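You operate a simulated robot arm through the tools that you are given. There is no shell and no other tool. Be economical: measure what you need, move in short steps, check, and stop when the job is done.

The job below is to be done with a simulated two-armed robot. You get a single attempt, and the scene is never put back.

## Task
Stack the box labelled "bandage" from the top of the packing bench on top of the box marked "gauze". Take the white bundle that says "31" from the second shelf from the bottom of the issue counter and put it on the brown sheet. Take the small rack on the top of the sorting table and put it away on the top of the low bench. Do these in any order. Set down upright: small rack.

The check looks at the end state, three seconds after you hand in, the way a careful person would. Anything else that was tipped, shoved, dropped, spilled or broken makes it a failure. Flat cloth is picked up by pressing the open fingertips on it (5 to 10 N) and closing them slowly along it; thin cloth reads only 2 to 8 mm in the jaws.

## Robot
Two 7-joint arms with two-finger parallel grippers on one trunk, on a base that drives. Base frame: it is fixed to the floor where the robot stands at the start and does not move with it; the origin is under the middle of the robot, x ahead of it, y to its left, z up; the surface under the hand at the start is at about z = 820. Lengths are in mm, angles in degrees, forces in N, time in s.
The left shoulder is at the start at [50, 161, 1173], the right one opposite. With the tool pointing down near the work surface each hand reaches from about 160 to 680 mm from the robot's upright axis, wherever it stands, measured 20 degrees to its own side. Places, roughly: brown sheet [500, -4250, 500]; small rack [-2750, -4250, 750]; top of the low bench [-4300, 1200, 400]; white bundle [500, -4500, 500]. Payload 3.43 kg a hand.
Tool frame (each hand has its own): the origin (TCP) lies between the finger pads and is the grasp point; the fingertips stand 30 mm ahead of it; z points along the fingers, y is the line along which they close. Largest opening 94 mm; finger width 28, thickness 10; the body of the gripper, 50 by 96 mm, starts 55 mm behind the TCP.
Orientation is that of the tool frame in the base frame, as a unit quaternion [x, y, z, w]. With the fingers straight down and closing along the base's y, the tool's x points along the base's -x, its y along +y and its z along -z.

## Interface
- The arms move only by the tool arm_command. It takes "left_commands", "right_commands" or both (then of equal length, played together; a hand with none holds still); each is a list of rows, each a list of 3 entries, a list of its own where there are three numbers: the shift along the tool's x, y, z in mm, then the turn, a rotation vector about the tool's x, y, z in degrees, then the finger opening in mm, from 0 to 94. In form: [[[tx, ty, tz], [wx, wy, wz], grip], ...]. A call has 1 to 12 rows; each row is the pose to reach, as a shift and turn from the pose commanded when the call began, along the tool's axes at that moment. Each row takes 0.2 s and may step no farther than 50 mm and 8.6 degrees from the row before; otherwise, or with a gripper value out of range, the whole call is refused. Where a pose cannot be reached the arm comes as near as it can. A force on the tool above 40 N (or 10 N above the force at the start of the call, whichever is more), or a blocked arm, ends the call early, and 0.2 s more pass. The fingers move at their own pace (about 45 mm/s each) and stop on an object; they squeeze with about 37 N. The grip force told is the motor's: it shows also when the fingers shut on nothing. Time passes only in rows, and 0.2 s behind the last, so rows that repeat a pose let the fingers close. It gives the time, the measured TCP pose, the force on the tool (base axes), the opening and the grip force at its end, in the units of the frame above (readings bear some noise), with the torque about the TCP (base axes, N m) and any sound that the robot's microphone picked up, and new pictures: "views" is both (left out), scene, wrist or none (wrist: the cameras of the hands that moved).
- Cameras (640 x 400 px; columns grow to the right, rows downward): "scene" is now at [125.6, 20.7, 1294.7]; the picture's right is [0.23, -0.97, 0.00], its down [-0.59, -0.14, -0.80] and it looks along [0.77, 0.18, -0.61] (base axes); focal length 214 px, centre (320, 200). "left" rides on the left gripper at [76, -14, -103] in its tool frame; the picture's right is [0.18, 0.98, 0.00], its down [-0.75, 0.14, -0.64] and it looks along [-0.63, 0.12, 0.77] (tool axes); focal length 243 px, centre (320, 200). "right" rides on the right gripper at [76, 14, -102] in its tool frame; the picture's right is [-0.18, 0.98, 0.00], its down [-0.75, -0.14, -0.64] and it looks along [-0.63, -0.12, 0.77] (tool axes); focal length 243 px, centre (320, 200).
- slide_trunk(by): slides the trunk up (or, below 0, down) by that many mm; the arms and the scene camera ride with it, the base frame stays. It gives what a move gives, with no picture.
- base_move(legs): drives the robot by 1 to 6 legs, each [ahead, left, turn to the left] in mm, mm and degrees, along the robot's own axes; the way and the turn of a leg run together, so that a leg with both is an arc; at most 1500 mm and 180 degrees a leg. The arms and the cameras ride along, it lands a little off, and it stops where it bumps. It gives what a move gives, and a new picture of the scene camera.
- head_to(pan, tilt): turns the head with the scene camera to pan (to the left, within 80 degrees either way) and tilt (down, from -29 to 69), counted from straight ahead of the robot. It gives what a move gives, and a new picture of the scene camera.
- locate(camera, pixels): there is no depth. For up to 12 entries [column, row, z] of the newest picture of that camera ("zoom" is the newest enlarged one), the place [x, y] in the base frame at which the ray of that pixel passes the height z, good to about 2 mm. It takes no simulated time.
- close_up(camera, box): a new picture of the part [left, top, right, bottom] of that camera's present view, enlarged. It takes no simulated time.
- job_done(): hands the job in; it is judged then, once.

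Work in short steps. Measure before you move; look again where a grasp or a placing could have gone wrong, and mend it. You have 110 turns and 260 pictures in all, those below and enlarged ones among them. Open the grippers and draw the arms clear of the work before you hand the job in, unless the task says otherwise; then end with one line.

The tools are called as name(argument=value, ...) on one line, values as JSON. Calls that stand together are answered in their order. arm_command: Moves the arms, as the interface text tells. Its arguments: {"type":"object","properties":{"left_commands":{"type":"array","items":{"type":"array"}},"right_commands":{"type":"array","items":{"type":"array"}},"views":{"type":"string","enum":["both","scene","wrist","none"]}},"required":[]} The other tools are called the same way: slide_trunk (by) slides the trunk up or down; base_move (legs) drives the base; head_to (pan, tilt) turns the head that bears the scene camera; locate (camera, pixels) gives the place at which the rays of pixels pass given heights; close_up (camera, box) takes an enlarged picture of a part of a camera's view; job_done () hands the job in.

At the start:

```text
t: 0.0
left_eef_pos: [410.1, 411.7, 1192.5]
left_orientation: [0.0, 1.0, 0.001, 0.0]
left_ft_force: [0.5, -0.8, -1.4]
left_torque: [0.0, 0.02, 0.02]
left_finger_gap: 94.0
left_finger_force: 0.0
right_eef_pos: [405.7, -63.3, 1151.9]
right_orientation: [0.0, 1.0, 0.0, -0.001]
right_ft_force: [-0.6, 0.0, -0.7]
right_torque: [0.03, -0.02, -0.01]
right_finger_gap: 93.8
right_finger_force: 0.1
trunk travel left (down, up): [-200.0, 67.0]
robot x, y, heading: [-0.3, 2.8, -0.1]
head pan, tilt: [13.3, 37.3]
```

scene: 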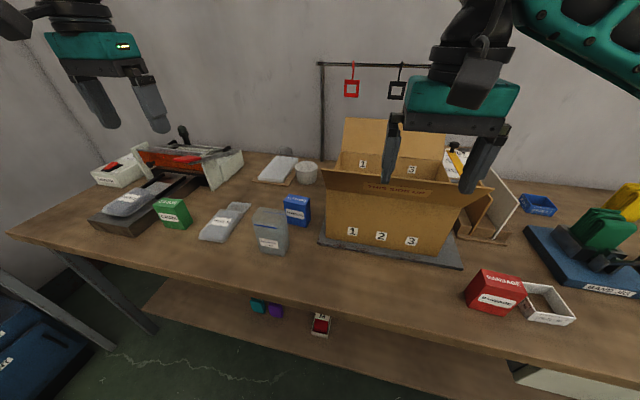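
right: 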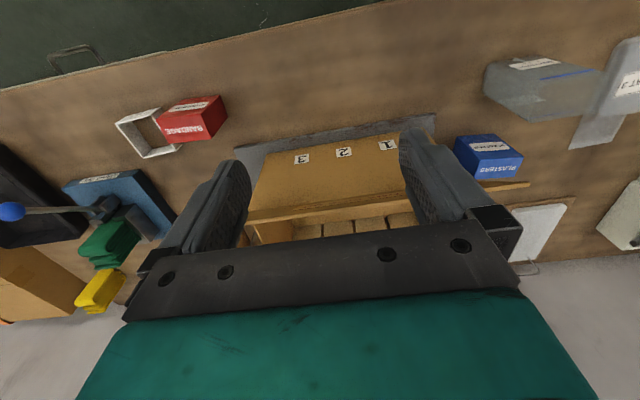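
left: 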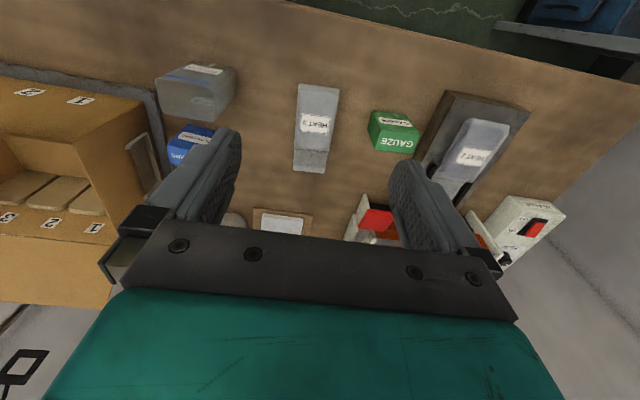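

The red bandage box is at about (495,292) in the scene, and the green gauze box at (172,213). I enlarge both and measure them.

close_up(camera="scene", box=[440, 240, 600, 340])

close_up(camera="scene", box=[80, 150, 240, 250])

close_up(camera="right", box=[100, 60, 260, 160])

locate(camera="right", pixels=[[158, 108, 870], [222, 95, 870], [227, 122, 820], [204, 143, 820], [164, 136, 820], [388, 147, 870]])

locate(camera="left", pixels=[[368, 122, 870], [378, 111, 870], [410, 112, 870], [419, 130, 870], [375, 150, 820], [413, 152, 820]])

```text
4.00 times, centred on (520, 290) of scene
```

zoom: 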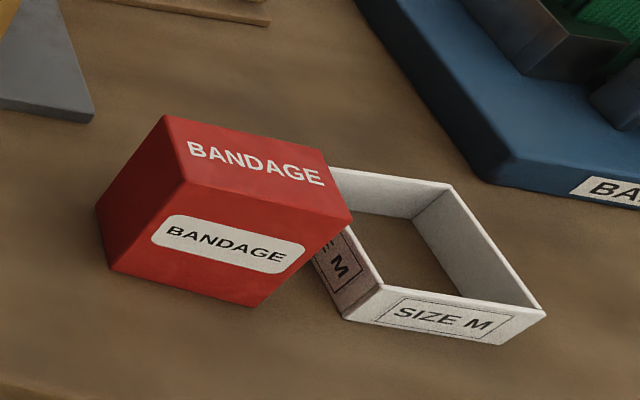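

```text
4.00 times, centred on (160, 200) of scene
```

zoom: 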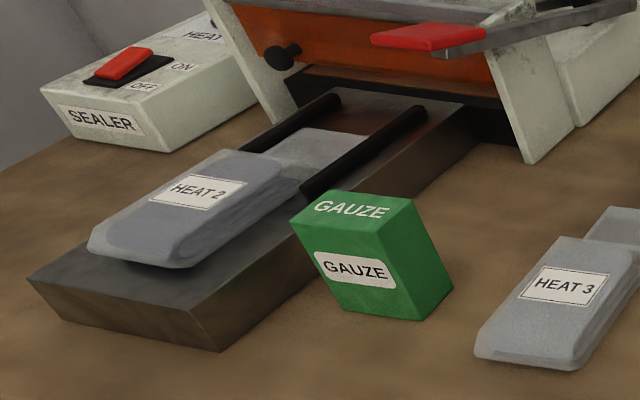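

```text
4.00 times, centred on (180, 110) of right
```

zoom: 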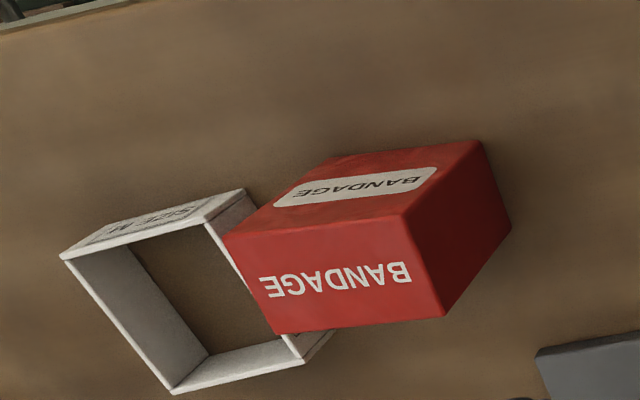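

```text
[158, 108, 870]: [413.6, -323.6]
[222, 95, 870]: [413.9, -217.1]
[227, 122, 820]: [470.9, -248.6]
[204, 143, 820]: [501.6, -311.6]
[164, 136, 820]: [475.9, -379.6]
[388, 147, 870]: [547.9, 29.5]
```

```text
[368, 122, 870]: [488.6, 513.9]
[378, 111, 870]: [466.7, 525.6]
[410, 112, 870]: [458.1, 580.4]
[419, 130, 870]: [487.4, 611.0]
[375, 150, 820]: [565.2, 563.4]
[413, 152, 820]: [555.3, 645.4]
```

I measure the corners of the bandage box, the top ones at trial heights, to find its height and pose. I do the same for the gauze box.

locate(camera="right", pixels=[[221.3, 95, 820], [228, 115.5, 820], [182.5, 99.5, 820], [202.5, 113.8, 870], [202.5, 113.8, 890], [211.3, 139.3, 870], [211.3, 139.3, 890], [155.5, 118.8, 870], [155.5, 118.8, 890], [168, 143.3, 870], [168, 143.3, 890]])

close_up(camera="left", box=[320, 80, 480, 180])

locate(camera="scene", pixels=[[152.5, 205, 880], [160, 198, 880], [183, 200, 880], [175, 210, 880], [165, 225.5, 820], [184.5, 230, 820], [193, 221.5, 820]])

```text
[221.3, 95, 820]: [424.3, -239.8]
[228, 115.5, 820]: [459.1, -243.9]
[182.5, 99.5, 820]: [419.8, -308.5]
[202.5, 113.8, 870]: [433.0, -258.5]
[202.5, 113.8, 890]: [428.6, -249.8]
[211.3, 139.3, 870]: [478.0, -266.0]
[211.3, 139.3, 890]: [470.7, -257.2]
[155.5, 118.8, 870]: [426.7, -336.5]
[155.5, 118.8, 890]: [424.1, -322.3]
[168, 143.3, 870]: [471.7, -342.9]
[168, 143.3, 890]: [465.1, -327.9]
```

```text
4.00 times, centred on (400, 130) of left
```

zoom: 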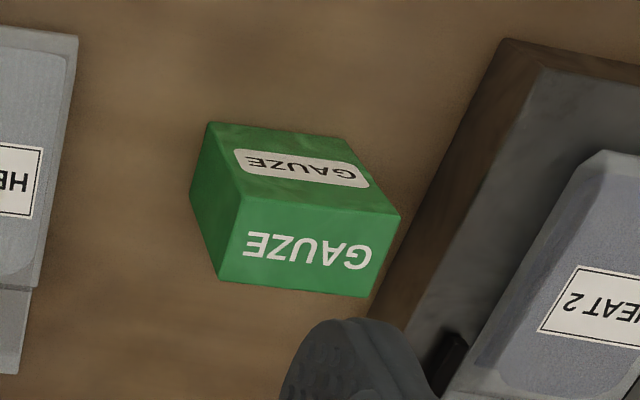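

```text
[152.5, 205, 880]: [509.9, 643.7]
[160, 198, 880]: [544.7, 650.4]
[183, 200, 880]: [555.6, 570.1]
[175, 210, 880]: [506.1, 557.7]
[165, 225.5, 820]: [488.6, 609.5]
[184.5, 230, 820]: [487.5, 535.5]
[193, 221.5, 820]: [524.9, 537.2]
```

I need consistent corners for the bandage, so I measure it from the scene view too, and the gauze from the left wrist view.

locate(camera="scene", pixels=[[467, 307, 820], [503.7, 316.7, 820], [463.7, 292.5, 820], [485.7, 285.7, 870], [485.7, 285.7, 890], [528, 293.7, 870], [528, 293.7, 890], [481.2, 268.7, 870], [481.2, 268.7, 890]])

locate(camera="zoom", pixels=[[207, 122, 820], [191, 196, 820], [218, 278, 820], [340, 138, 820], [243, 196, 880], [400, 215, 880], [368, 297, 880], [220, 278, 880], [243, 196, 860], [400, 215, 860], [368, 297, 860], [220, 278, 860]])

```text
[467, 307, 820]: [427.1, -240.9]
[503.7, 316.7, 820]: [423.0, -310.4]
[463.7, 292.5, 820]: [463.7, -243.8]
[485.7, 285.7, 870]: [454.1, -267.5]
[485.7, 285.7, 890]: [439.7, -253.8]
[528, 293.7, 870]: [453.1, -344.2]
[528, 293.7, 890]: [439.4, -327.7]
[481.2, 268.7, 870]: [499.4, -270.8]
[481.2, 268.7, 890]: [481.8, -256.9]
```

```text
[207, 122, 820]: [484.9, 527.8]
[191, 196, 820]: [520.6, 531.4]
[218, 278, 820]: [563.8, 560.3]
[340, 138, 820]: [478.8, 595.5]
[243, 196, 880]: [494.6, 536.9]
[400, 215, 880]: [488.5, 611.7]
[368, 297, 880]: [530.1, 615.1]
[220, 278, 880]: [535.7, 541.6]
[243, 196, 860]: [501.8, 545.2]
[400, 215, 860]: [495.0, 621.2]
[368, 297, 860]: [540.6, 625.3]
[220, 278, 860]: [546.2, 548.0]
```

The bandage box is 70 × 38 × ~83 mm, centred at about (442,-278) and yawed about -3°. The gauze is the same size, centred at (502,567) and yawed about +5°. I bring the right hand over the bandage, turned 87° so the fingers close across the thin side.

arm_command(right_commands=[[[-3, -20, 0], [0, 0, -7.9], 94], [[-6, -40, 0], [0, 0, -15.8], 94], [[-10, -60, 0], [0, 0, -23.6], 94], [[-13, -80, 0], [0, 0, -31.5], 94], [[-16, -100, 0], [0, 0, -39.4], 94], [[-20, -120, 0], [0, 0, -47.3], 94], [[-23, -140, 0], [0, 0, -55.2], 94], [[-26, -160, 0], [0, 0, -63], 94], [[-30, -180, 0], [0, 0, -70.9], 94], [[-33, -200, 0], [0, 0, -78.8], 94], [[-36, -215, 0], [0, 0, -86.7], 94], [[-36, -215, 0], [0, 0, -86.7], 94]])

```text
t: 2.6
left_eef_pos: [412.2, 411.3, 1192.1]
left_orientation: [0.0, 1.0, 0.0, 0.0]
left_ft_force: [-0.2, 0.1, 0.2]
left_torque: [0.05, 0.0, 0.01]
left_finger_gap: 93.7
left_finger_force: 0.0
right_eef_pos: [292.6, -142.8, 1137.5]
right_orientation: [-0.686, 0.727, -0.001, 0.0]
right_ft_force: [-0.4, 0.8, 0.0]
right_torque: [0.03, 0.0, -0.05]
right_finger_gap: 94.1
right_finger_force: 0.0
right hand out of reach, approached as far as the arm can: row 7, 8, 9, 10, 11, 12
trunk travel left (down, up): [-200.0, 67.0]
robot x, y, heading: [-2.0, 3.9, -0.4]
head pan, tilt: [13.3, 37.3]
```

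scene: 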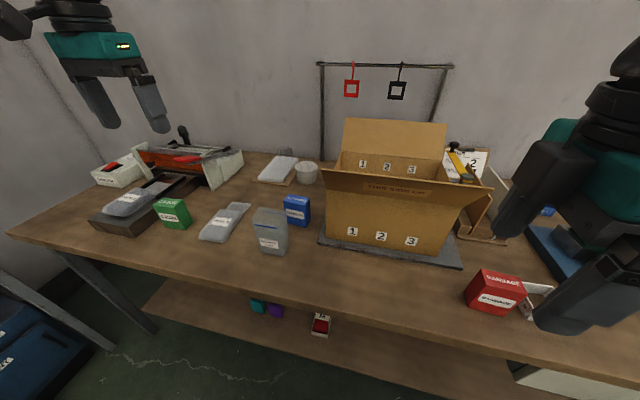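
right: 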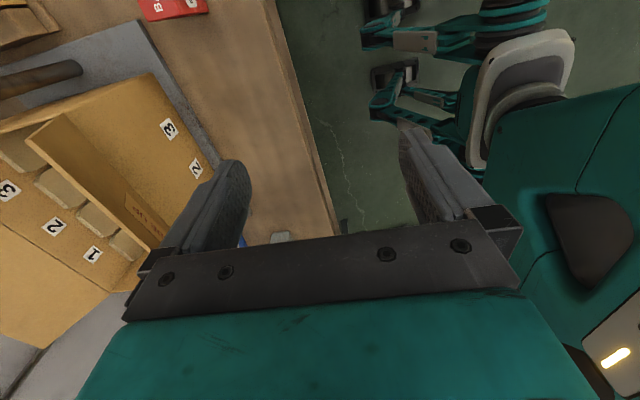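

The hand was held back at (293,-143,1137) by reach at this height. I go lower and then forward. First I check where the carton flap's right corner (493,188) lies.

locate(camera="scene", pixels=[[493, 188, 1000], [493, 188, 960], [460, 268, 820], [444, 258, 825]])

arm_command(right_commands=[[[30, 0, 20], [0, 0, 0], 94], [[70, 0, 50], [0, 0, 0], 94], [[110, -20, 80], [0, 0, 0], 94], [[126, -60, 100], [0, 0, 0], 94], [[126, -105, 110], [0, 0, 0], 94], [[126, -140, 120], [0, 0, 0], 94], [[126, -157, 125], [0, 0, 0], 94], [[126, -157, 125], [0, 0, 0], 94]])

```text
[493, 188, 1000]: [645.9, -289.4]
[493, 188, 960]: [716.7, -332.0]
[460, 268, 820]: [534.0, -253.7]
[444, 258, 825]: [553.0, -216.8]
```

```text
refused: row 3 steps farther than a row can; nothing moved
```

A step was too long. It is also unclear whether the "commanded" pose is the unreached target, so I test with a small downward move.

arm_command(right_commands=[[[0, 0, 30], [0, 0, 0], 94], [[0, 0, 60], [0, 0, 0], 94], [[0, 0, 60], [0, 0, 0], 94]], views="none")

```text
t: 3.4
left_eef_pos: [412.1, 411.4, 1192.1]
left_orientation: [-0.002, 1.0, 0.001, 0.0]
left_ft_force: [0.1, -0.6, -0.4]
left_torque: [0.01, -0.02, 0.03]
left_finger_gap: 94.1
left_finger_force: 0.0
right_eef_pos: [290.9, -144.0, 1075.4]
right_orientation: [-0.685, 0.728, 0.0, -0.001]
right_ft_force: [-0.2, -1.0, -0.1]
right_torque: [0.01, 0.03, 0.03]
right_finger_gap: 94.0
right_finger_force: 0.0
right hand out of reach, approached as far as the arm can: row 2, 3
trunk travel left (down, up): [-200.0, 67.0]
robot x, y, heading: [-0.6, 0.1, 0.0]
head pan, tilt: [13.3, 37.3]
```

The commanded pose is the clipped one, and the hand is now at (291,-144,1075). I move out to the right and forward.

arm_command(right_commands=[[[40, 0, 0], [0, 0, 0], 94], [[80, 0, 10], [0, 0, 0], 94], [[110, -30, 20], [0, 0, 0], 94], [[126, -70, 30], [0, 0, 0], 94], [[126, -110, 40], [0, 0, 0], 94], [[126, -140, 50], [0, 0, 0], 94], [[126, -158, 60], [0, 0, 0], 94], [[126, -158, 60], [0, 0, 0], 94]])

```text
t: 5.2
left_eef_pos: [411.1, 411.3, 1193.1]
left_orientation: [0.0, 1.0, 0.0, 0.0]
left_ft_force: [-0.1, 0.0, -0.7]
left_torque: [0.03, -0.04, 0.03]
left_finger_gap: 94.2
left_finger_force: 0.1
right_eef_pos: [273.7, -164.0, 1077.1]
right_orientation: [-0.686, 0.728, -0.001, 0.0]
right_ft_force: [-0.4, -0.7, -0.2]
right_torque: [0.02, 0.0, 0.03]
right_finger_gap: 94.2
right_finger_force: 0.0
right hand out of reach, approached as far as the arm can: row 1, 2, 3, 4, 5, 6, 7, 8
trunk travel left (down, up): [-200.0, 67.0]
robot x, y, heading: [2.4, 0.5, 0.1]
head pan, tilt: [13.3, 37.3]
```

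scene: 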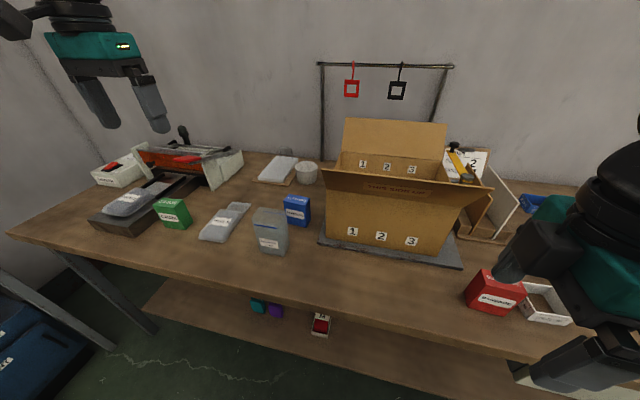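
right: 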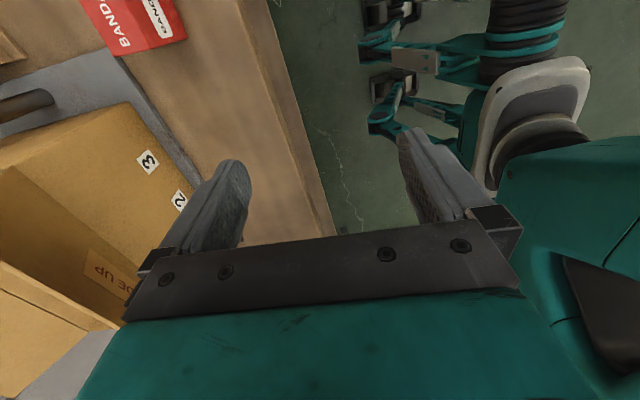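

This yaw runs into a wrist limit. Instead I turn back to neutral and grip across the 70 mm side, with the fingers above the low white tray. I go back to neutral yaw (-3°) while moving over the box, and check the tray.

locate(camera="scene", pixels=[[525, 320, 820], [535, 311, 845], [576, 318, 845], [553, 286, 845]])

arm_command(right_commands=[[[0, 0, 0], [0, 0, 8.3], 94], [[10, -10, 0], [0, 0, 16.6], 94], [[20, -25, 0], [0, 0, 24.9], 94], [[35, -45, 0], [0, 0, 33.2], 94], [[50, -65, 0], [0, 0, 41.5], 94], [[65, -85, 0], [0, 0, 49.8], 94], [[80, -110, 0], [0, 0, 58.1], 94], [[95, -135, 0], [0, 0, 66.4], 94], [[104, -160, 0], [0, 0, 74.7], 94], [[104, -174, 0], [0, 0, 83], 94], [[104, -174, 0], [0, 0, 90], 94], [[104, -174, 0], [0, 0, 90], 94]])

```text
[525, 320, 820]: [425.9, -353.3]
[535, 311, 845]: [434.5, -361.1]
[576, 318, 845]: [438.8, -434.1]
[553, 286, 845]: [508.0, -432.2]
```

```text
t: 7.8
left_eef_pos: [412.7, 411.3, 1192.4]
left_orientation: [0.0, 1.0, 0.0, 0.0]
left_ft_force: [0.3, -0.2, 0.1]
left_torque: [0.01, 0.0, 0.02]
left_finger_gap: 94.0
left_finger_force: 0.1
right_eef_pos: [446.9, -279.4, 1081.4]
right_orientation: [0.029, 1.0, 0.0, 0.0]
right_ft_force: [0.2, -0.5, 0.1]
right_torque: [0.01, -0.01, -0.05]
right_finger_gap: 94.0
right_finger_force: 0.0
trunk travel left (down, up): [-200.0, 67.0]
robot x, y, heading: [0.9, 0.3, -0.2]
head pan, tilt: [13.3, 37.3]
```

scene: 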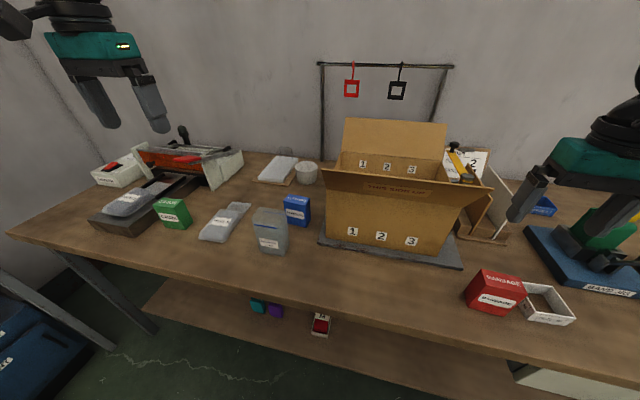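
right: 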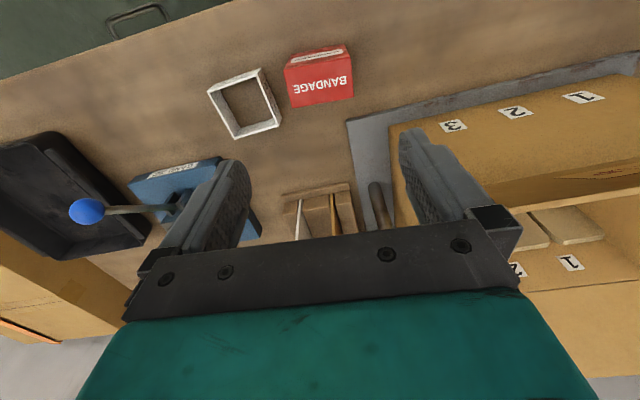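

The hand is nicely over the box and its yaw matches. I refine the box position from this wrist view.

close_up(camera="right", box=[200, 30, 360, 130])

```text
4.00 times, centred on (280, 80) of right
```

zoom: 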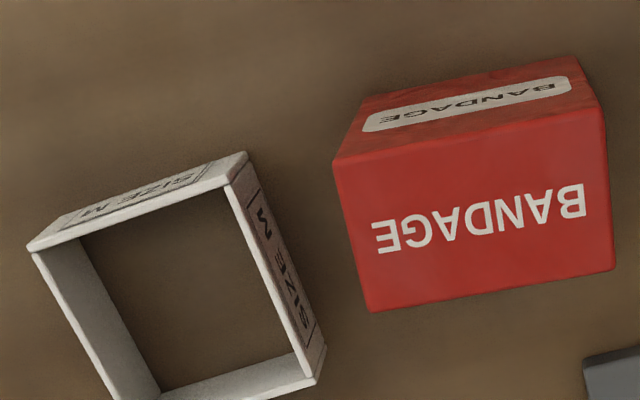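

locate(camera="zoom", pixels=[[335, 160, 904], [603, 108, 904], [614, 270, 904], [370, 310, 904], [365, 98, 820], [578, 57, 820], [318, 378, 845], [245, 155, 845]])

```text
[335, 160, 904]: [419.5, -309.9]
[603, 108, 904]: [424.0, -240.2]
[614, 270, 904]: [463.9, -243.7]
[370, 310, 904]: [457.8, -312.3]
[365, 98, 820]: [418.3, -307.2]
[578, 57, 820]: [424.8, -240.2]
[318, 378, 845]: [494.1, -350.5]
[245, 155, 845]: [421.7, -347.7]
```

The box centre is (441,-276.5) with its top at 904. I descend to TCP z≈884 with the fingers straddling the 70 mm side, then close.

arm_command(right_commands=[[[6, 3, 45], [0, 0, 0], 94], [[6, 3, 90], [0, 0, 0], 94], [[6, 3, 135], [0, 0, 0], 94], [[6, 3, 170], [0, 0, 0], 94], [[6, 3, 196], [0, 0, 0], 94], [[6, 3, 196], [0, 0, 0], 94], [[6, 3, 196], [0, 0, 0], 60], [[6, 3, 196], [0, 0, 0], 60], [[6, 3, 196], [0, 0, 0], 50], [[6, 3, 196], [0, 0, 0], 50]])

```text
t: 10.0
left_eef_pos: [411.7, 411.0, 1192.0]
left_orientation: [0.0, 1.0, -0.001, 0.0]
left_ft_force: [0.1, -0.3, 0.3]
left_torque: [-0.03, 0.02, 0.02]
left_finger_gap: 94.1
left_finger_force: 0.2
right_eef_pos: [441.4, -274.7, 885.4]
right_orientation: [0.029, 1.0, -0.001, 0.0]
right_ft_force: [0.4, 0.3, 0.3]
right_torque: [0.03, 0.02, -0.02]
right_finger_gap: 73.7
right_finger_force: 36.9
trunk travel left (down, up): [-200.0, 67.0]
robot x, y, heading: [-3.2, -2.1, -0.0]
head pan, tilt: [13.3, 37.3]
```

scene: 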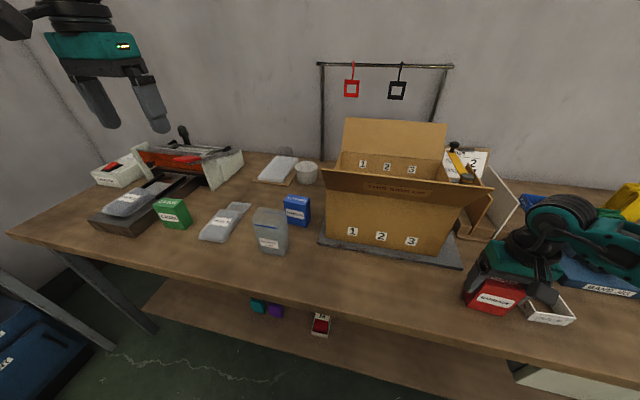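
right: 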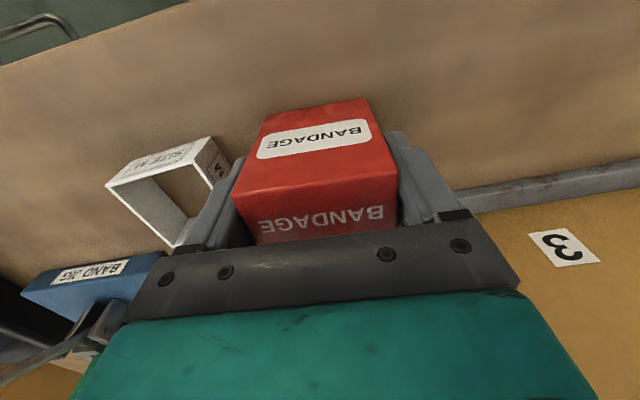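

The bandage is gripped (gap 73.7). I lift it straight up and draw it in a little. Next I look left for driving room.

arm_command(right_commands=[[[0, 0, -20], [0, 0, 0], 50], [[0, 0, -60], [0, 0, 0], 50], [[0, 0, -110], [0, 0, 0], 50], [[0, 0, -160], [0, 0, 0], 50], [[40, 0, -180], [0, 0, 0], 50], [[85, 0, -190], [0, 0, 0], 50], [[100, 40, -190], [0, 0, 0], 50], [[100, 60, -190], [0, 0, 0], 50]], views="wrist")

head_to(pan=60, tilt=40)

```text
t: 11.8
left_eef_pos: [411.6, 411.8, 1191.3]
left_orientation: [0.0, 1.0, 0.001, 0.0]
left_ft_force: [-0.9, 0.0, -0.2]
left_torque: [0.01, 0.02, -0.01]
left_finger_gap: 93.9
left_finger_force: 0.2
right_eef_pos: [344.7, -208.8, 1077.0]
right_orientation: [0.029, 1.0, -0.001, -0.001]
right_ft_force: [-0.6, -0.6, -1.8]
right_torque: [-0.04, 0.0, -0.03]
right_finger_gap: 73.7
right_finger_force: 37.0
trunk travel left (down, up): [-200.0, 67.0]
robot x, y, heading: [0.3, -1.6, 0.2]
head pan, tilt: [13.3, 37.3]
```

right: 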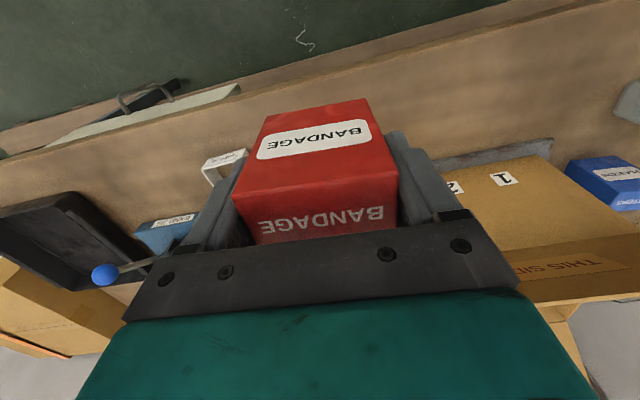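

```text
t: 12.9
left_eef_pos: [411.6, 410.5, 1192.8]
left_orientation: [0.0, 1.0, 0.0, 0.0]
left_ft_force: [0.2, 0.0, 0.7]
left_torque: [0.01, 0.01, 0.01]
left_finger_gap: 94.2
left_finger_force: 0.1
right_eef_pos: [345.4, -208.4, 1077.0]
right_orientation: [0.029, 1.0, 0.0, 0.001]
right_ft_force: [-0.7, 0.8, -0.7]
right_torque: [0.01, 0.02, -0.02]
right_finger_gap: 73.8
right_finger_force: 36.9
trunk travel left (down, up): [-200.0, 67.0]
robot x, y, heading: [-0.7, 1.1, 0.1]
head pan, tilt: [60.0, 40.0]
```

scene: 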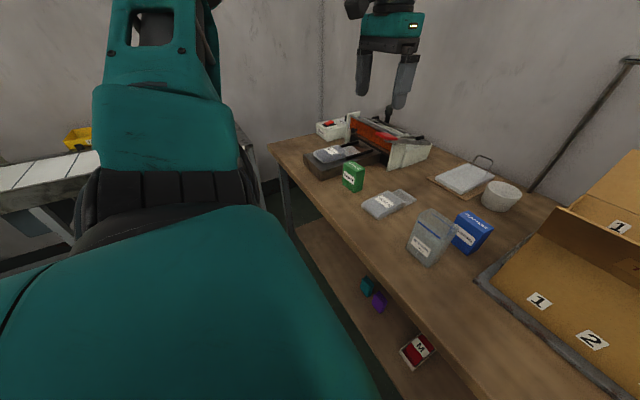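

locate(camera="scene", pixels=[[90, 180, 600], [90, 180, 400], [98, 160, 600], [285, 220, 400], [290, 190, 800], [268, 147, 820]])

head_to(pan=30, tilt=60)

```text
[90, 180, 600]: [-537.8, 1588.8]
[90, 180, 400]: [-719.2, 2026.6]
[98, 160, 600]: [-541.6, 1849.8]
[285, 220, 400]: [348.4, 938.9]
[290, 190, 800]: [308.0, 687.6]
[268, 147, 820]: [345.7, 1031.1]
```

```text
t: 13.9
left_eef_pos: [412.4, 410.5, 1192.5]
left_orientation: [0.0, 1.0, 0.001, 0.0]
left_ft_force: [0.5, 0.5, 0.7]
left_torque: [-0.01, -0.02, 0.04]
left_finger_gap: 94.1
left_finger_force: 0.0
right_eef_pos: [343.8, -208.1, 1076.1]
right_orientation: [0.029, 1.0, 0.0, -0.001]
right_ft_force: [0.3, 0.0, -0.2]
right_torque: [-0.01, -0.02, 0.03]
right_finger_gap: 73.8
right_finger_force: 37.0
trunk travel left (down, up): [-200.0, 67.0]
robot x, y, heading: [0.7, -0.4, 0.2]
head pan, tilt: [30.0, 60.0]
```

scene: 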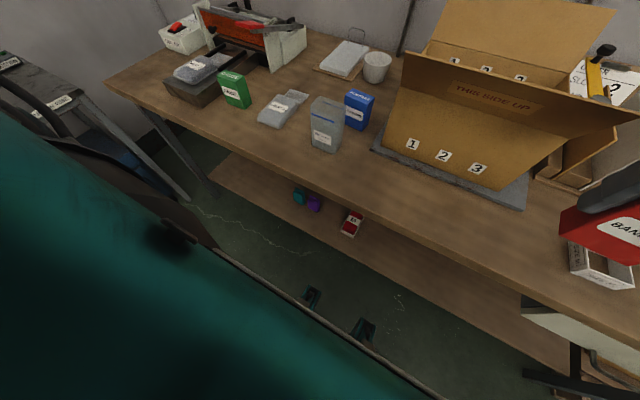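

There is room to the left: the nearest furniture is beyond y≈1500 at that depth. I drive 500 mm left with the box held high.

base_move(legs=[[0, 500, 0]])

head_to(pan=5, tilt=45)

```text
t: 18.8
left_eef_pos: [414.3, 909.7, 1192.3]
left_orientation: [0.003, 1.0, 0.0, -0.001]
left_ft_force: [0.1, -0.2, 0.7]
left_torque: [0.01, -0.01, 0.01]
left_finger_gap: 93.8
left_finger_force: 0.2
right_eef_pos: [344.8, 290.1, 1076.6]
right_orientation: [0.031, 1.0, 0.0, 0.0]
right_ft_force: [0.4, -0.5, -0.8]
right_torque: [-0.01, 0.0, -0.05]
right_finger_gap: 73.6
right_finger_force: 36.7
trunk travel left (down, up): [-200.0, 67.0]
robot x, y, heading: [1.8, 497.7, 0.0]
head pan, tilt: [30.0, 60.0]
```

scene: 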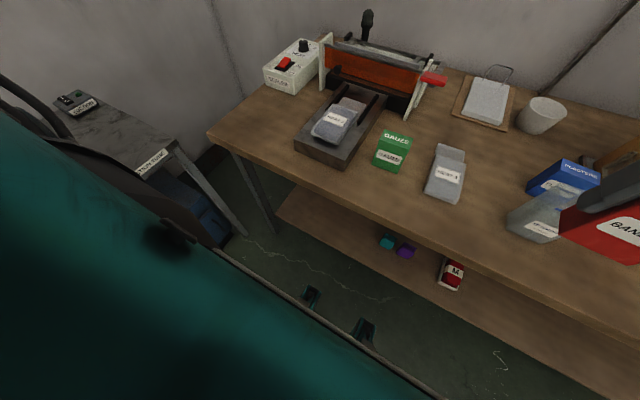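

```text
t: 19.7
left_eef_pos: [413.2, 910.2, 1192.4]
left_orientation: [0.001, 1.0, 0.0, 0.0]
left_ft_force: [0.3, 0.6, 0.6]
left_torque: [-0.01, -0.01, 0.0]
left_finger_gap: 94.2
left_finger_force: 0.2
right_eef_pos: [344.8, 291.2, 1075.7]
right_orientation: [0.031, 1.0, -0.001, -0.001]
right_ft_force: [0.9, -0.2, -1.2]
right_torque: [0.02, 0.01, -0.02]
right_finger_gap: 73.6
right_finger_force: 37.1
trunk travel left (down, up): [-200.0, 67.0]
robot x, y, heading: [-1.7, 499.0, -0.2]
head pan, tilt: [5.0, 45.0]
```

scene: 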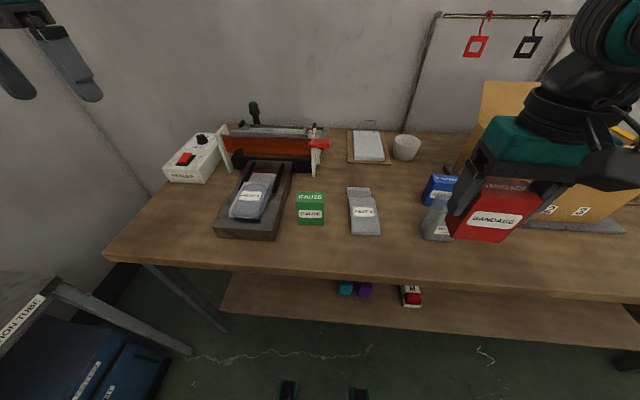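

The gauze is in clear view at (311,208). I measure it again from here.

close_up(camera="scene", box=[240, 160, 400, 260])

```text
4.00 times, centred on (320, 210) of scene
```

zoom: 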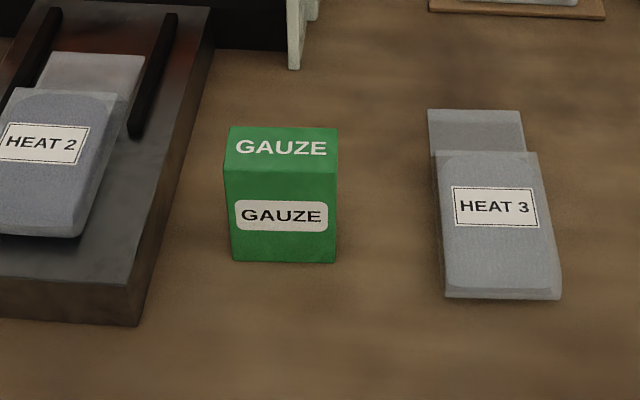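

locate(camera="zoom", pixels=[[232, 260, 820], [334, 262, 820], [224, 170, 900], [338, 173, 900], [337, 127, 900], [229, 126, 900], [224, 170, 890], [338, 173, 890], [337, 127, 890], [229, 126, 890]])

```text
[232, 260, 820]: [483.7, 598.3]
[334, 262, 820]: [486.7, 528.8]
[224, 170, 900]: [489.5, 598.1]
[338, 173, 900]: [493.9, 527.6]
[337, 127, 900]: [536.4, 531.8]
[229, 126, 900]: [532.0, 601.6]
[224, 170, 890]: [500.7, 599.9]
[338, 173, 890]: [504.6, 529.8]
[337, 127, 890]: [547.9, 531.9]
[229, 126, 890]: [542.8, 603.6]
```

The gauze top centre is about (505,565) at z≈904, yawed about 3.6°. I carry the bandage above it at the present height, turning 7° to match.

arm_command(right_commands=[[[-18, 35, 0], [0, 0, -1], 50], [[-36, 70, 0], [0, 0, -2], 50], [[-54, 106, 0], [0, 0, -3], 50], [[-71, 142, 0], [0, 0, -4], 50], [[-89, 177, 0], [0, 0, -5], 50], [[-107, 212, 0], [0, 0, -6], 50], [[-125, 248, 0], [0, 0, -7], 50], [[-143, 283, 0], [0, 0, -7.1], 50], [[-143, 283, 0], [0, 0, -7.1], 50]])

```text
t: 21.7
left_eef_pos: [413.9, 908.4, 1193.5]
left_orientation: [0.002, 1.0, 0.0, 0.0]
left_ft_force: [0.4, -0.2, 0.0]
left_torque: [0.02, 0.0, -0.02]
left_finger_gap: 94.1
left_finger_force: 0.0
right_eef_pos: [505.7, 563.0, 1076.1]
right_orientation: [-0.032, 0.999, 0.0, 0.0]
right_ft_force: [-0.3, -0.3, -0.9]
right_torque: [-0.02, 0.0, 0.03]
right_finger_gap: 73.7
right_finger_force: 36.9
trunk travel left (down, up): [-200.0, 67.0]
robot x, y, heading: [3.1, 498.7, -0.4]
head pan, tilt: [5.0, 45.0]
```

scene: 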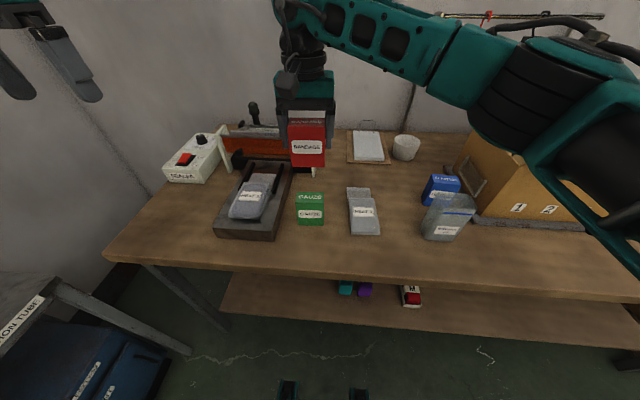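
right: 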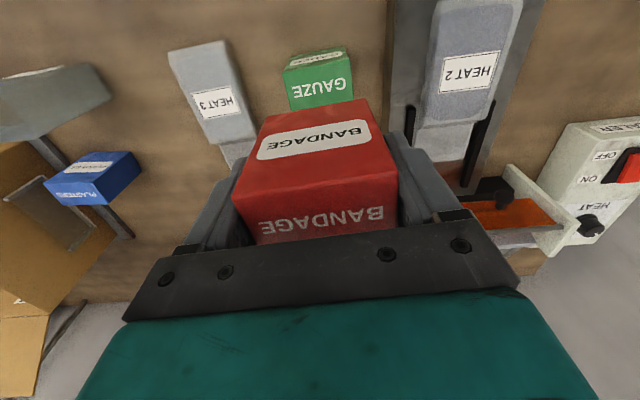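

The hand is on station. I descend to leave about 15 mm of clearance and look.

arm_command(right_commands=[[[0, 2, 40], [0, 0, 0], 50], [[0, 2, 75], [0, 0, 0], 50], [[0, 2, 92], [0, 0, 0], 50], [[0, 2, 92], [0, 0, 0], 50]])

close_up(camera="scene", box=[240, 140, 400, 240])

close_up(camera="right", box=[220, 50, 420, 175])

```text
t: 22.7
left_eef_pos: [413.9, 909.3, 1191.8]
left_orientation: [0.002, 1.0, 0.001, 0.0]
left_ft_force: [-0.4, 0.4, 0.0]
left_torque: [0.01, 0.0, 0.0]
left_finger_gap: 94.3
left_finger_force: 0.2
right_eef_pos: [503.0, 565.6, 984.3]
right_orientation: [-0.032, 0.999, 0.0, 0.0]
right_ft_force: [0.2, 0.9, -0.9]
right_torque: [0.06, -0.01, 0.0]
right_finger_gap: 73.7
right_finger_force: 36.8
trunk travel left (down, up): [-200.0, 67.0]
robot x, y, heading: [-1.2, 503.2, -0.4]
head pan, tilt: [5.0, 45.0]
```

scene: 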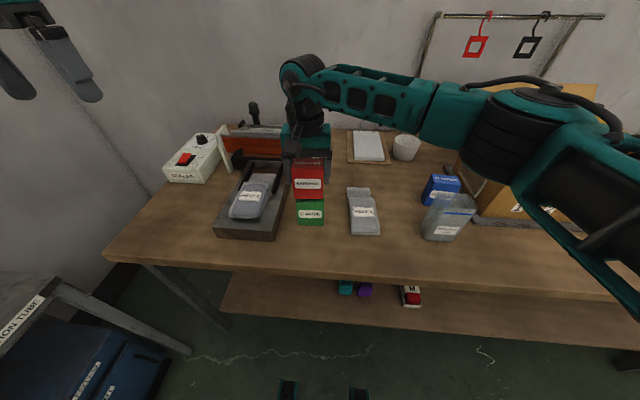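
right: 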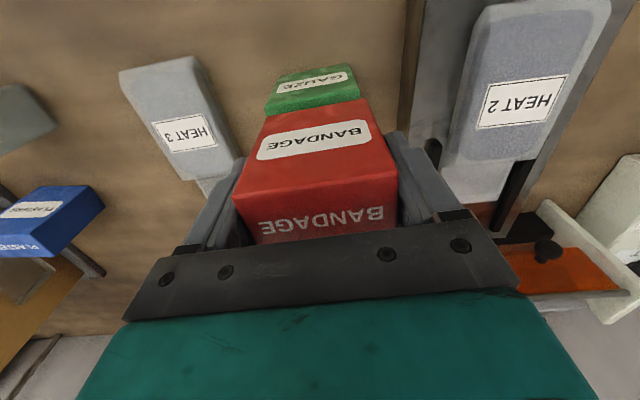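

```text
4.00 times, centred on (320, 190) of scene
```

zoom: 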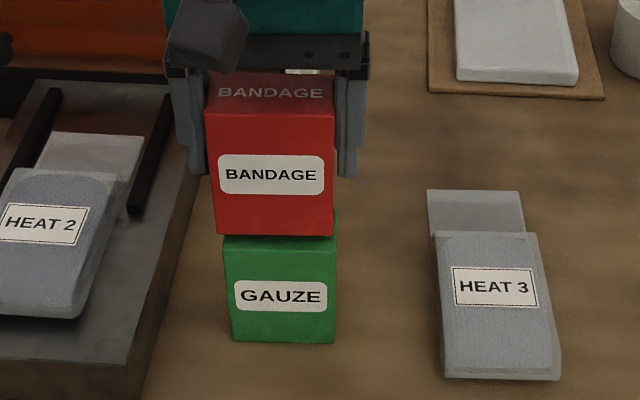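

```text
3.20 times, centred on (320, 112) of right
```

zoom: 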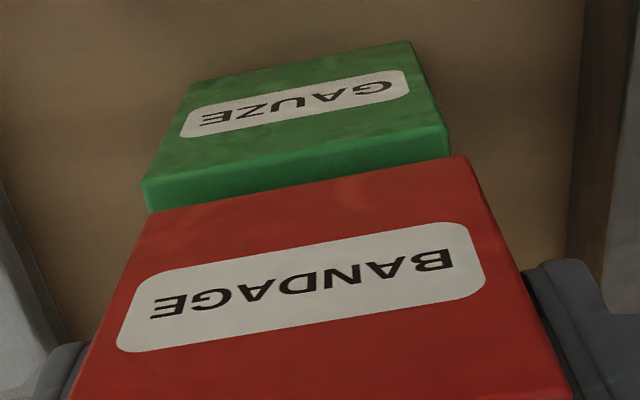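

locate(camera="scene", pixels=[[294, 198.25, 919], [323, 199, 919], [298, 225, 820], [323.5, 225.6, 820], [291.3, 167.5, 1003], [323.6, 168.5, 1003]])

```text
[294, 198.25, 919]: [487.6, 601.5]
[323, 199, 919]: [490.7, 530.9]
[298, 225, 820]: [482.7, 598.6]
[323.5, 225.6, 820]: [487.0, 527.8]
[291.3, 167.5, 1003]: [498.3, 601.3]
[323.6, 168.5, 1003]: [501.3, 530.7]
```

The alignment is within about 3 mm, so I correct by 2 mm in x and y. I lower in small steps and watch the force.

arm_command(right_commands=[[[2, -2, 6], [0, 0, 0], 50], [[2, -2, 10], [0, 0, 0], 50], [[2, -2, 12], [0, 0, 0], 50], [[2, -2, 13], [0, 0, 0], 50], [[2, -2, 13], [0, 0, 0], 50]], views="none")

close_up(camera="scene", box=[280, 160, 344, 200])

```text
t: 23.9
left_eef_pos: [411.5, 909.5, 1194.5]
left_orientation: [0.002, 1.0, 0.0, 0.001]
left_ft_force: [-0.5, -0.1, -0.1]
left_torque: [0.0, 0.02, 0.02]
left_finger_gap: 94.1
left_finger_force: 0.1
right_eef_pos: [501.9, 564.0, 975.0]
right_orientation: [-0.032, 0.999, 0.001, 0.002]
right_ft_force: [1.4, -1.7, 26.4]
right_torque: [-0.31, 0.11, 0.01]
right_finger_gap: 73.5
right_finger_force: 37.6
trunk travel left (down, up): [-200.0, 67.0]
robot x, y, heading: [0.2, 501.0, 0.0]
head pan, tilt: [5.0, 45.0]
```

```text
10.00 times, centred on (312, 180) of scene
```

zoom: 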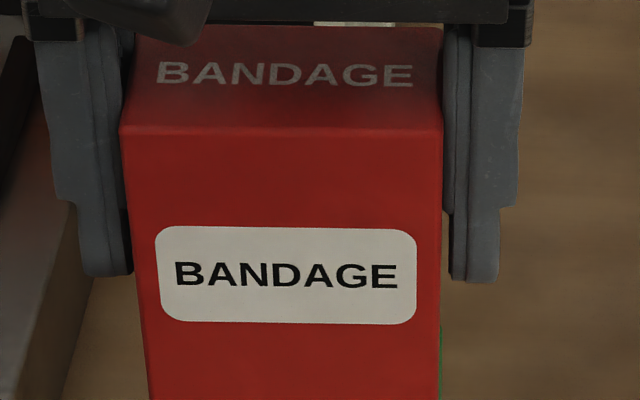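

There is contact at z=975 with 26 N. I ease off 3 mm, open gently, then rise straight up.

arm_command(right_commands=[[[0, 0, -2], [0, 0, 0], 50], [[0, 0, -3], [0, 0, 0], 50], [[0, 0, -3], [0, 0, 0], 78], [[0, 0, -3], [0, 0, 0], 86], [[0, 0, -3], [0, 0, 0], 94], [[0, 0, -3], [0, 0, 0], 94], [[0, 0, -30], [0, 0, 0], 94], [[0, 0, -70], [0, 0, 0], 94], [[0, 0, -110], [0, 0, 0], 94], [[0, 0, -140], [0, 0, 0], 94]])

close_up(camera="scene", box=[240, 140, 400, 240])

```text
t: 26.1
left_eef_pos: [412.8, 910.0, 1192.4]
left_orientation: [0.001, 1.0, 0.0, 0.0]
left_ft_force: [0.6, -0.6, -0.3]
left_torque: [0.0, -0.03, 0.02]
left_finger_gap: 93.9
left_finger_force: 0.1
right_eef_pos: [501.5, 565.1, 1112.1]
right_orientation: [-0.032, 0.999, 0.0, -0.001]
right_ft_force: [-0.2, -0.5, -0.4]
right_torque: [0.02, -0.06, 0.01]
right_finger_gap: 94.2
right_finger_force: 0.2
trunk travel left (down, up): [-200.0, 67.0]
robot x, y, heading: [1.2, 500.8, -0.5]
head pan, tilt: [5.0, 45.0]
```

scene: 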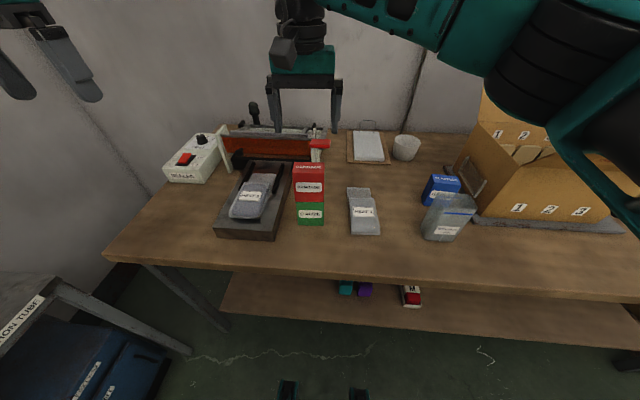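
right: 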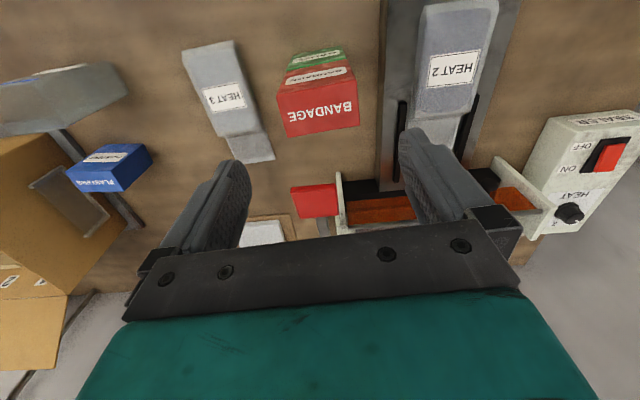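

```text
4.00 times, centred on (320, 190) of scene
```

zoom: 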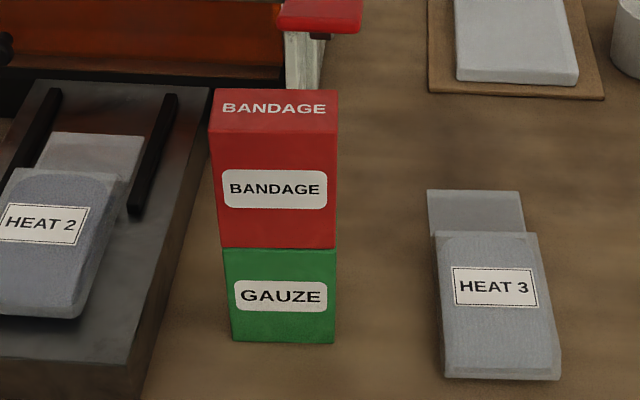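

The stack is neat and square. Now I draw both arms up and in for driving.

arm_command(right_commands=[[[40, 0, -10], [0, 0, 0], 94], [[85, -10, -20], [0, 0, 0], 94], [[125, -35, -25], [0, 0, 0], 94], [[150, -75, -30], [0, 0, 0], 94], [[170, -120, -30], [0, 0, 0], 94], [[190, -165, -30], [0, 0, 0], 94], [[190, -210, -30], [0, 0, 0], 94], [[190, -255, -30], [0, 0, 0], 94], [[190, -303, -30], [0, 0, 0], 94], [[190, -303, -30], [0, 0, 0], 94]], left_commands=[[[20, -20, 0], [0, 0, 0], 94], [[40, -40, 0], [0, 0, 0], 94], [[60, -60, 0], [0, 0, 0], 94], [[80, -80, 0], [0, 0, 0], 94], [[90, -100, 0], [0, 0, 0], 94], [[90, -130, 0], [0, 0, 0], 94], [[90, -140, 0], [0, 0, 0], 94], [[90, -140, 0], [0, 0, 0], 94], [[90, -140, 0], [0, 0, 0], 94], [[90, -140, 0], [0, 0, 0], 94]], views="none")

head_to(pan=-75, tilt=15)

```text
t: 28.3
left_eef_pos: [324.3, 770.5, 1192.3]
left_orientation: [0.001, 1.0, 0.0, 0.001]
left_ft_force: [-0.6, -0.1, -0.1]
left_torque: [-0.01, 0.01, -0.01]
left_finger_gap: 94.1
left_finger_force: 0.1
right_eef_pos: [332.9, 250.2, 1141.7]
right_orientation: [-0.033, 0.999, 0.0, -0.001]
right_ft_force: [0.9, 0.0, 0.2]
right_torque: [0.0, 0.01, 0.03]
right_finger_gap: 94.0
right_finger_force: 0.1
trunk travel left (down, up): [-200.0, 67.0]
robot x, y, heading: [-2.1, 501.5, -0.2]
head pan, tilt: [5.0, 45.0]
```

```text
t: 29.8
left_eef_pos: [324.8, 769.7, 1192.2]
left_orientation: [0.001, 1.0, 0.0, 0.001]
left_ft_force: [0.4, -0.5, -0.7]
left_torque: [0.02, -0.02, 0.01]
left_finger_gap: 94.0
left_finger_force: 0.1
right_eef_pos: [332.6, 249.3, 1140.9]
right_orientation: [-0.032, 0.999, 0.0, 0.0]
right_ft_force: [0.4, -1.1, 0.1]
right_torque: [-0.02, 0.0, 0.01]
right_finger_gap: 93.8
right_finger_force: 0.0
trunk travel left (down, up): [-200.0, 67.0]
robot x, y, heading: [1.9, 498.8, -0.2]
head pan, tilt: [-75.0, 15.0]
```

scene: 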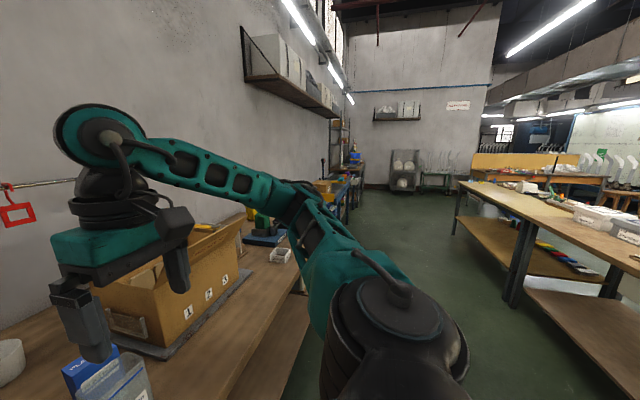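

There is a corridor toward -y. I measure where the right-hand tables and the far furniture stand.

locate(camera="scene", pixels=[[512, 303, 0], [455, 234, 0], [304, 292, 0], [345, 222, 0], [390, 190, 0], [425, 190, 0], [340, 232, 0]])

close_up(camera="scene", box=[300, 100, 500, 225])

```text
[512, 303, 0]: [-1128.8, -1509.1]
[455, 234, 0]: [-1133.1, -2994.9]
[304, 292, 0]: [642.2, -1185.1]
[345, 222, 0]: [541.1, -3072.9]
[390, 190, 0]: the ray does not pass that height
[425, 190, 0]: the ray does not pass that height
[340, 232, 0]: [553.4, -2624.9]
```

```text
3.20 times, centred on (400, 162) of scene
```

zoom: 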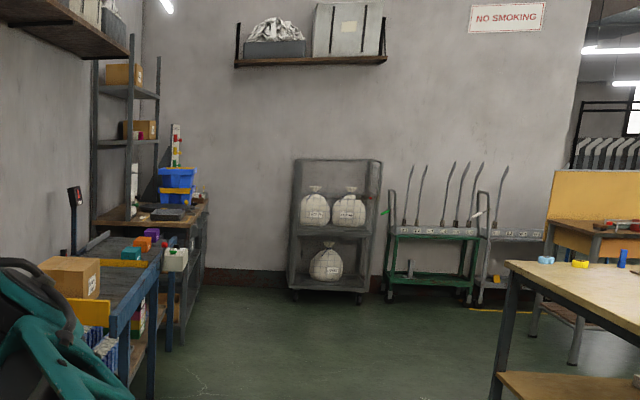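

The corridor is free between x≈-1130 and 340. I back off, turn right 90° and drive to about y=-3000.

base_move(legs=[[-350, 0, 0], [0, 0, -90], [1500, 0, 0], [1500, 0, 0], [400, 0, 0]])

head_to(pan=30, tilt=20)

```text
t: 52.1
left_eef_pos: [-90.9, -3232.3, 1193.7]
left_orientation: [0.708, 0.706, 0.0, 0.001]
left_ft_force: [-0.5, -0.6, -1.1]
left_torque: [0.05, 0.03, 0.03]
left_finger_gap: 94.1
left_finger_force: 0.1
right_eef_pos: [-610.7, -3239.8, 1142.3]
right_orientation: [0.685, 0.729, 0.0, 0.0]
right_ft_force: [0.1, -0.1, -0.1]
right_torque: [0.01, -0.01, 0.0]
right_finger_gap: 94.3
right_finger_force: 0.0
trunk travel left (down, up): [-200.0, 67.0]
robot x, y, heading: [-357.6, -2908.3, -90.2]
head pan, tilt: [-75.0, 15.0]
```

scene: 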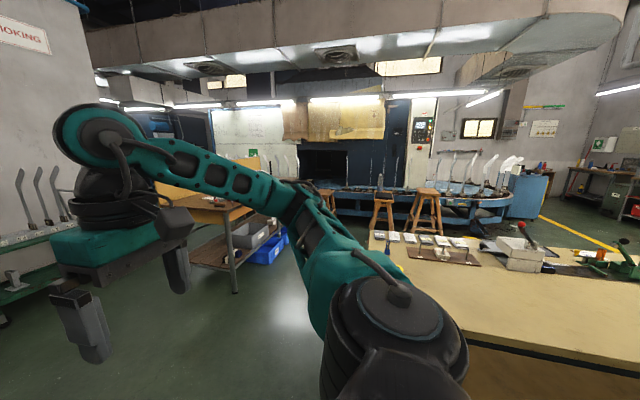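

```text
t: 53.9
left_eef_pos: [-89.9, -3232.5, 1193.7]
left_orientation: [0.708, 0.706, 0.0, 0.0]
left_ft_force: [-1.1, 0.0, 0.2]
left_torque: [0.04, -0.02, -0.03]
left_finger_gap: 94.0
left_finger_force: 0.1
right_eef_pos: [-611.1, -3239.7, 1141.5]
right_orientation: [0.685, 0.729, 0.001, 0.0]
right_ft_force: [0.9, -0.4, 0.8]
right_torque: [0.0, -0.01, 0.01]
right_finger_gap: 94.0
right_finger_force: 0.0
trunk travel left (down, up): [-200.0, 67.0]
robot x, y, heading: [-364.2, -2909.3, -90.2]
head pan, tilt: [30.0, 20.0]
```

scene: 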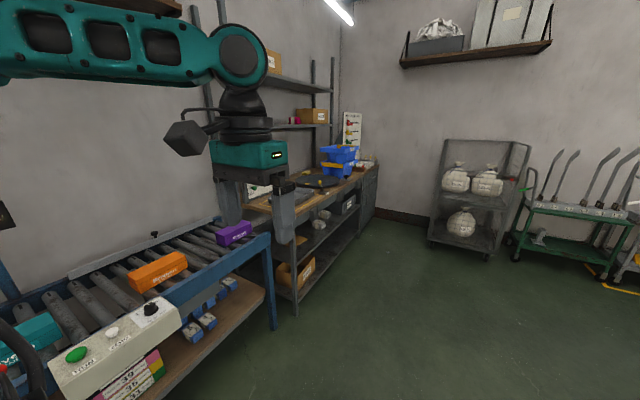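

The issue counter is the bench with shelves at (330,220). I measure its front edge on the floor.

locate(camera="scene", pixels=[[297, 316, 0], [377, 217, 0], [274, 330, 0], [430, 243, 0], [487, 260, 0], [515, 258, 0]])

close_up(camera="scene", box=[230, 130, 390, 330])

```text
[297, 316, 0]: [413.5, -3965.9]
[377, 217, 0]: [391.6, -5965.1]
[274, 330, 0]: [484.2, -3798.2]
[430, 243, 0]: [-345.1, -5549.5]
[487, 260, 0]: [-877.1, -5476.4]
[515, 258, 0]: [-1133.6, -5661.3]
```

```text
2.00 times, centred on (310, 230) of scene
```

zoom: 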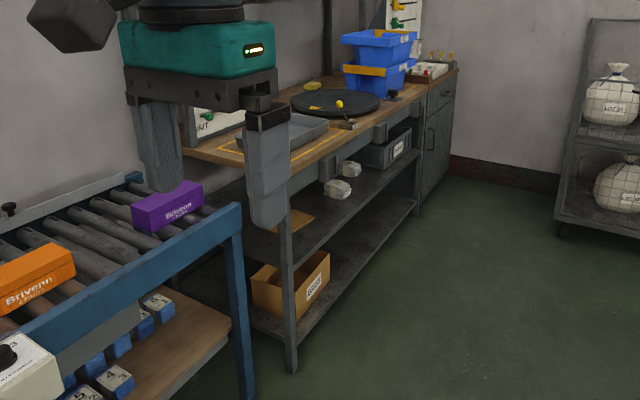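

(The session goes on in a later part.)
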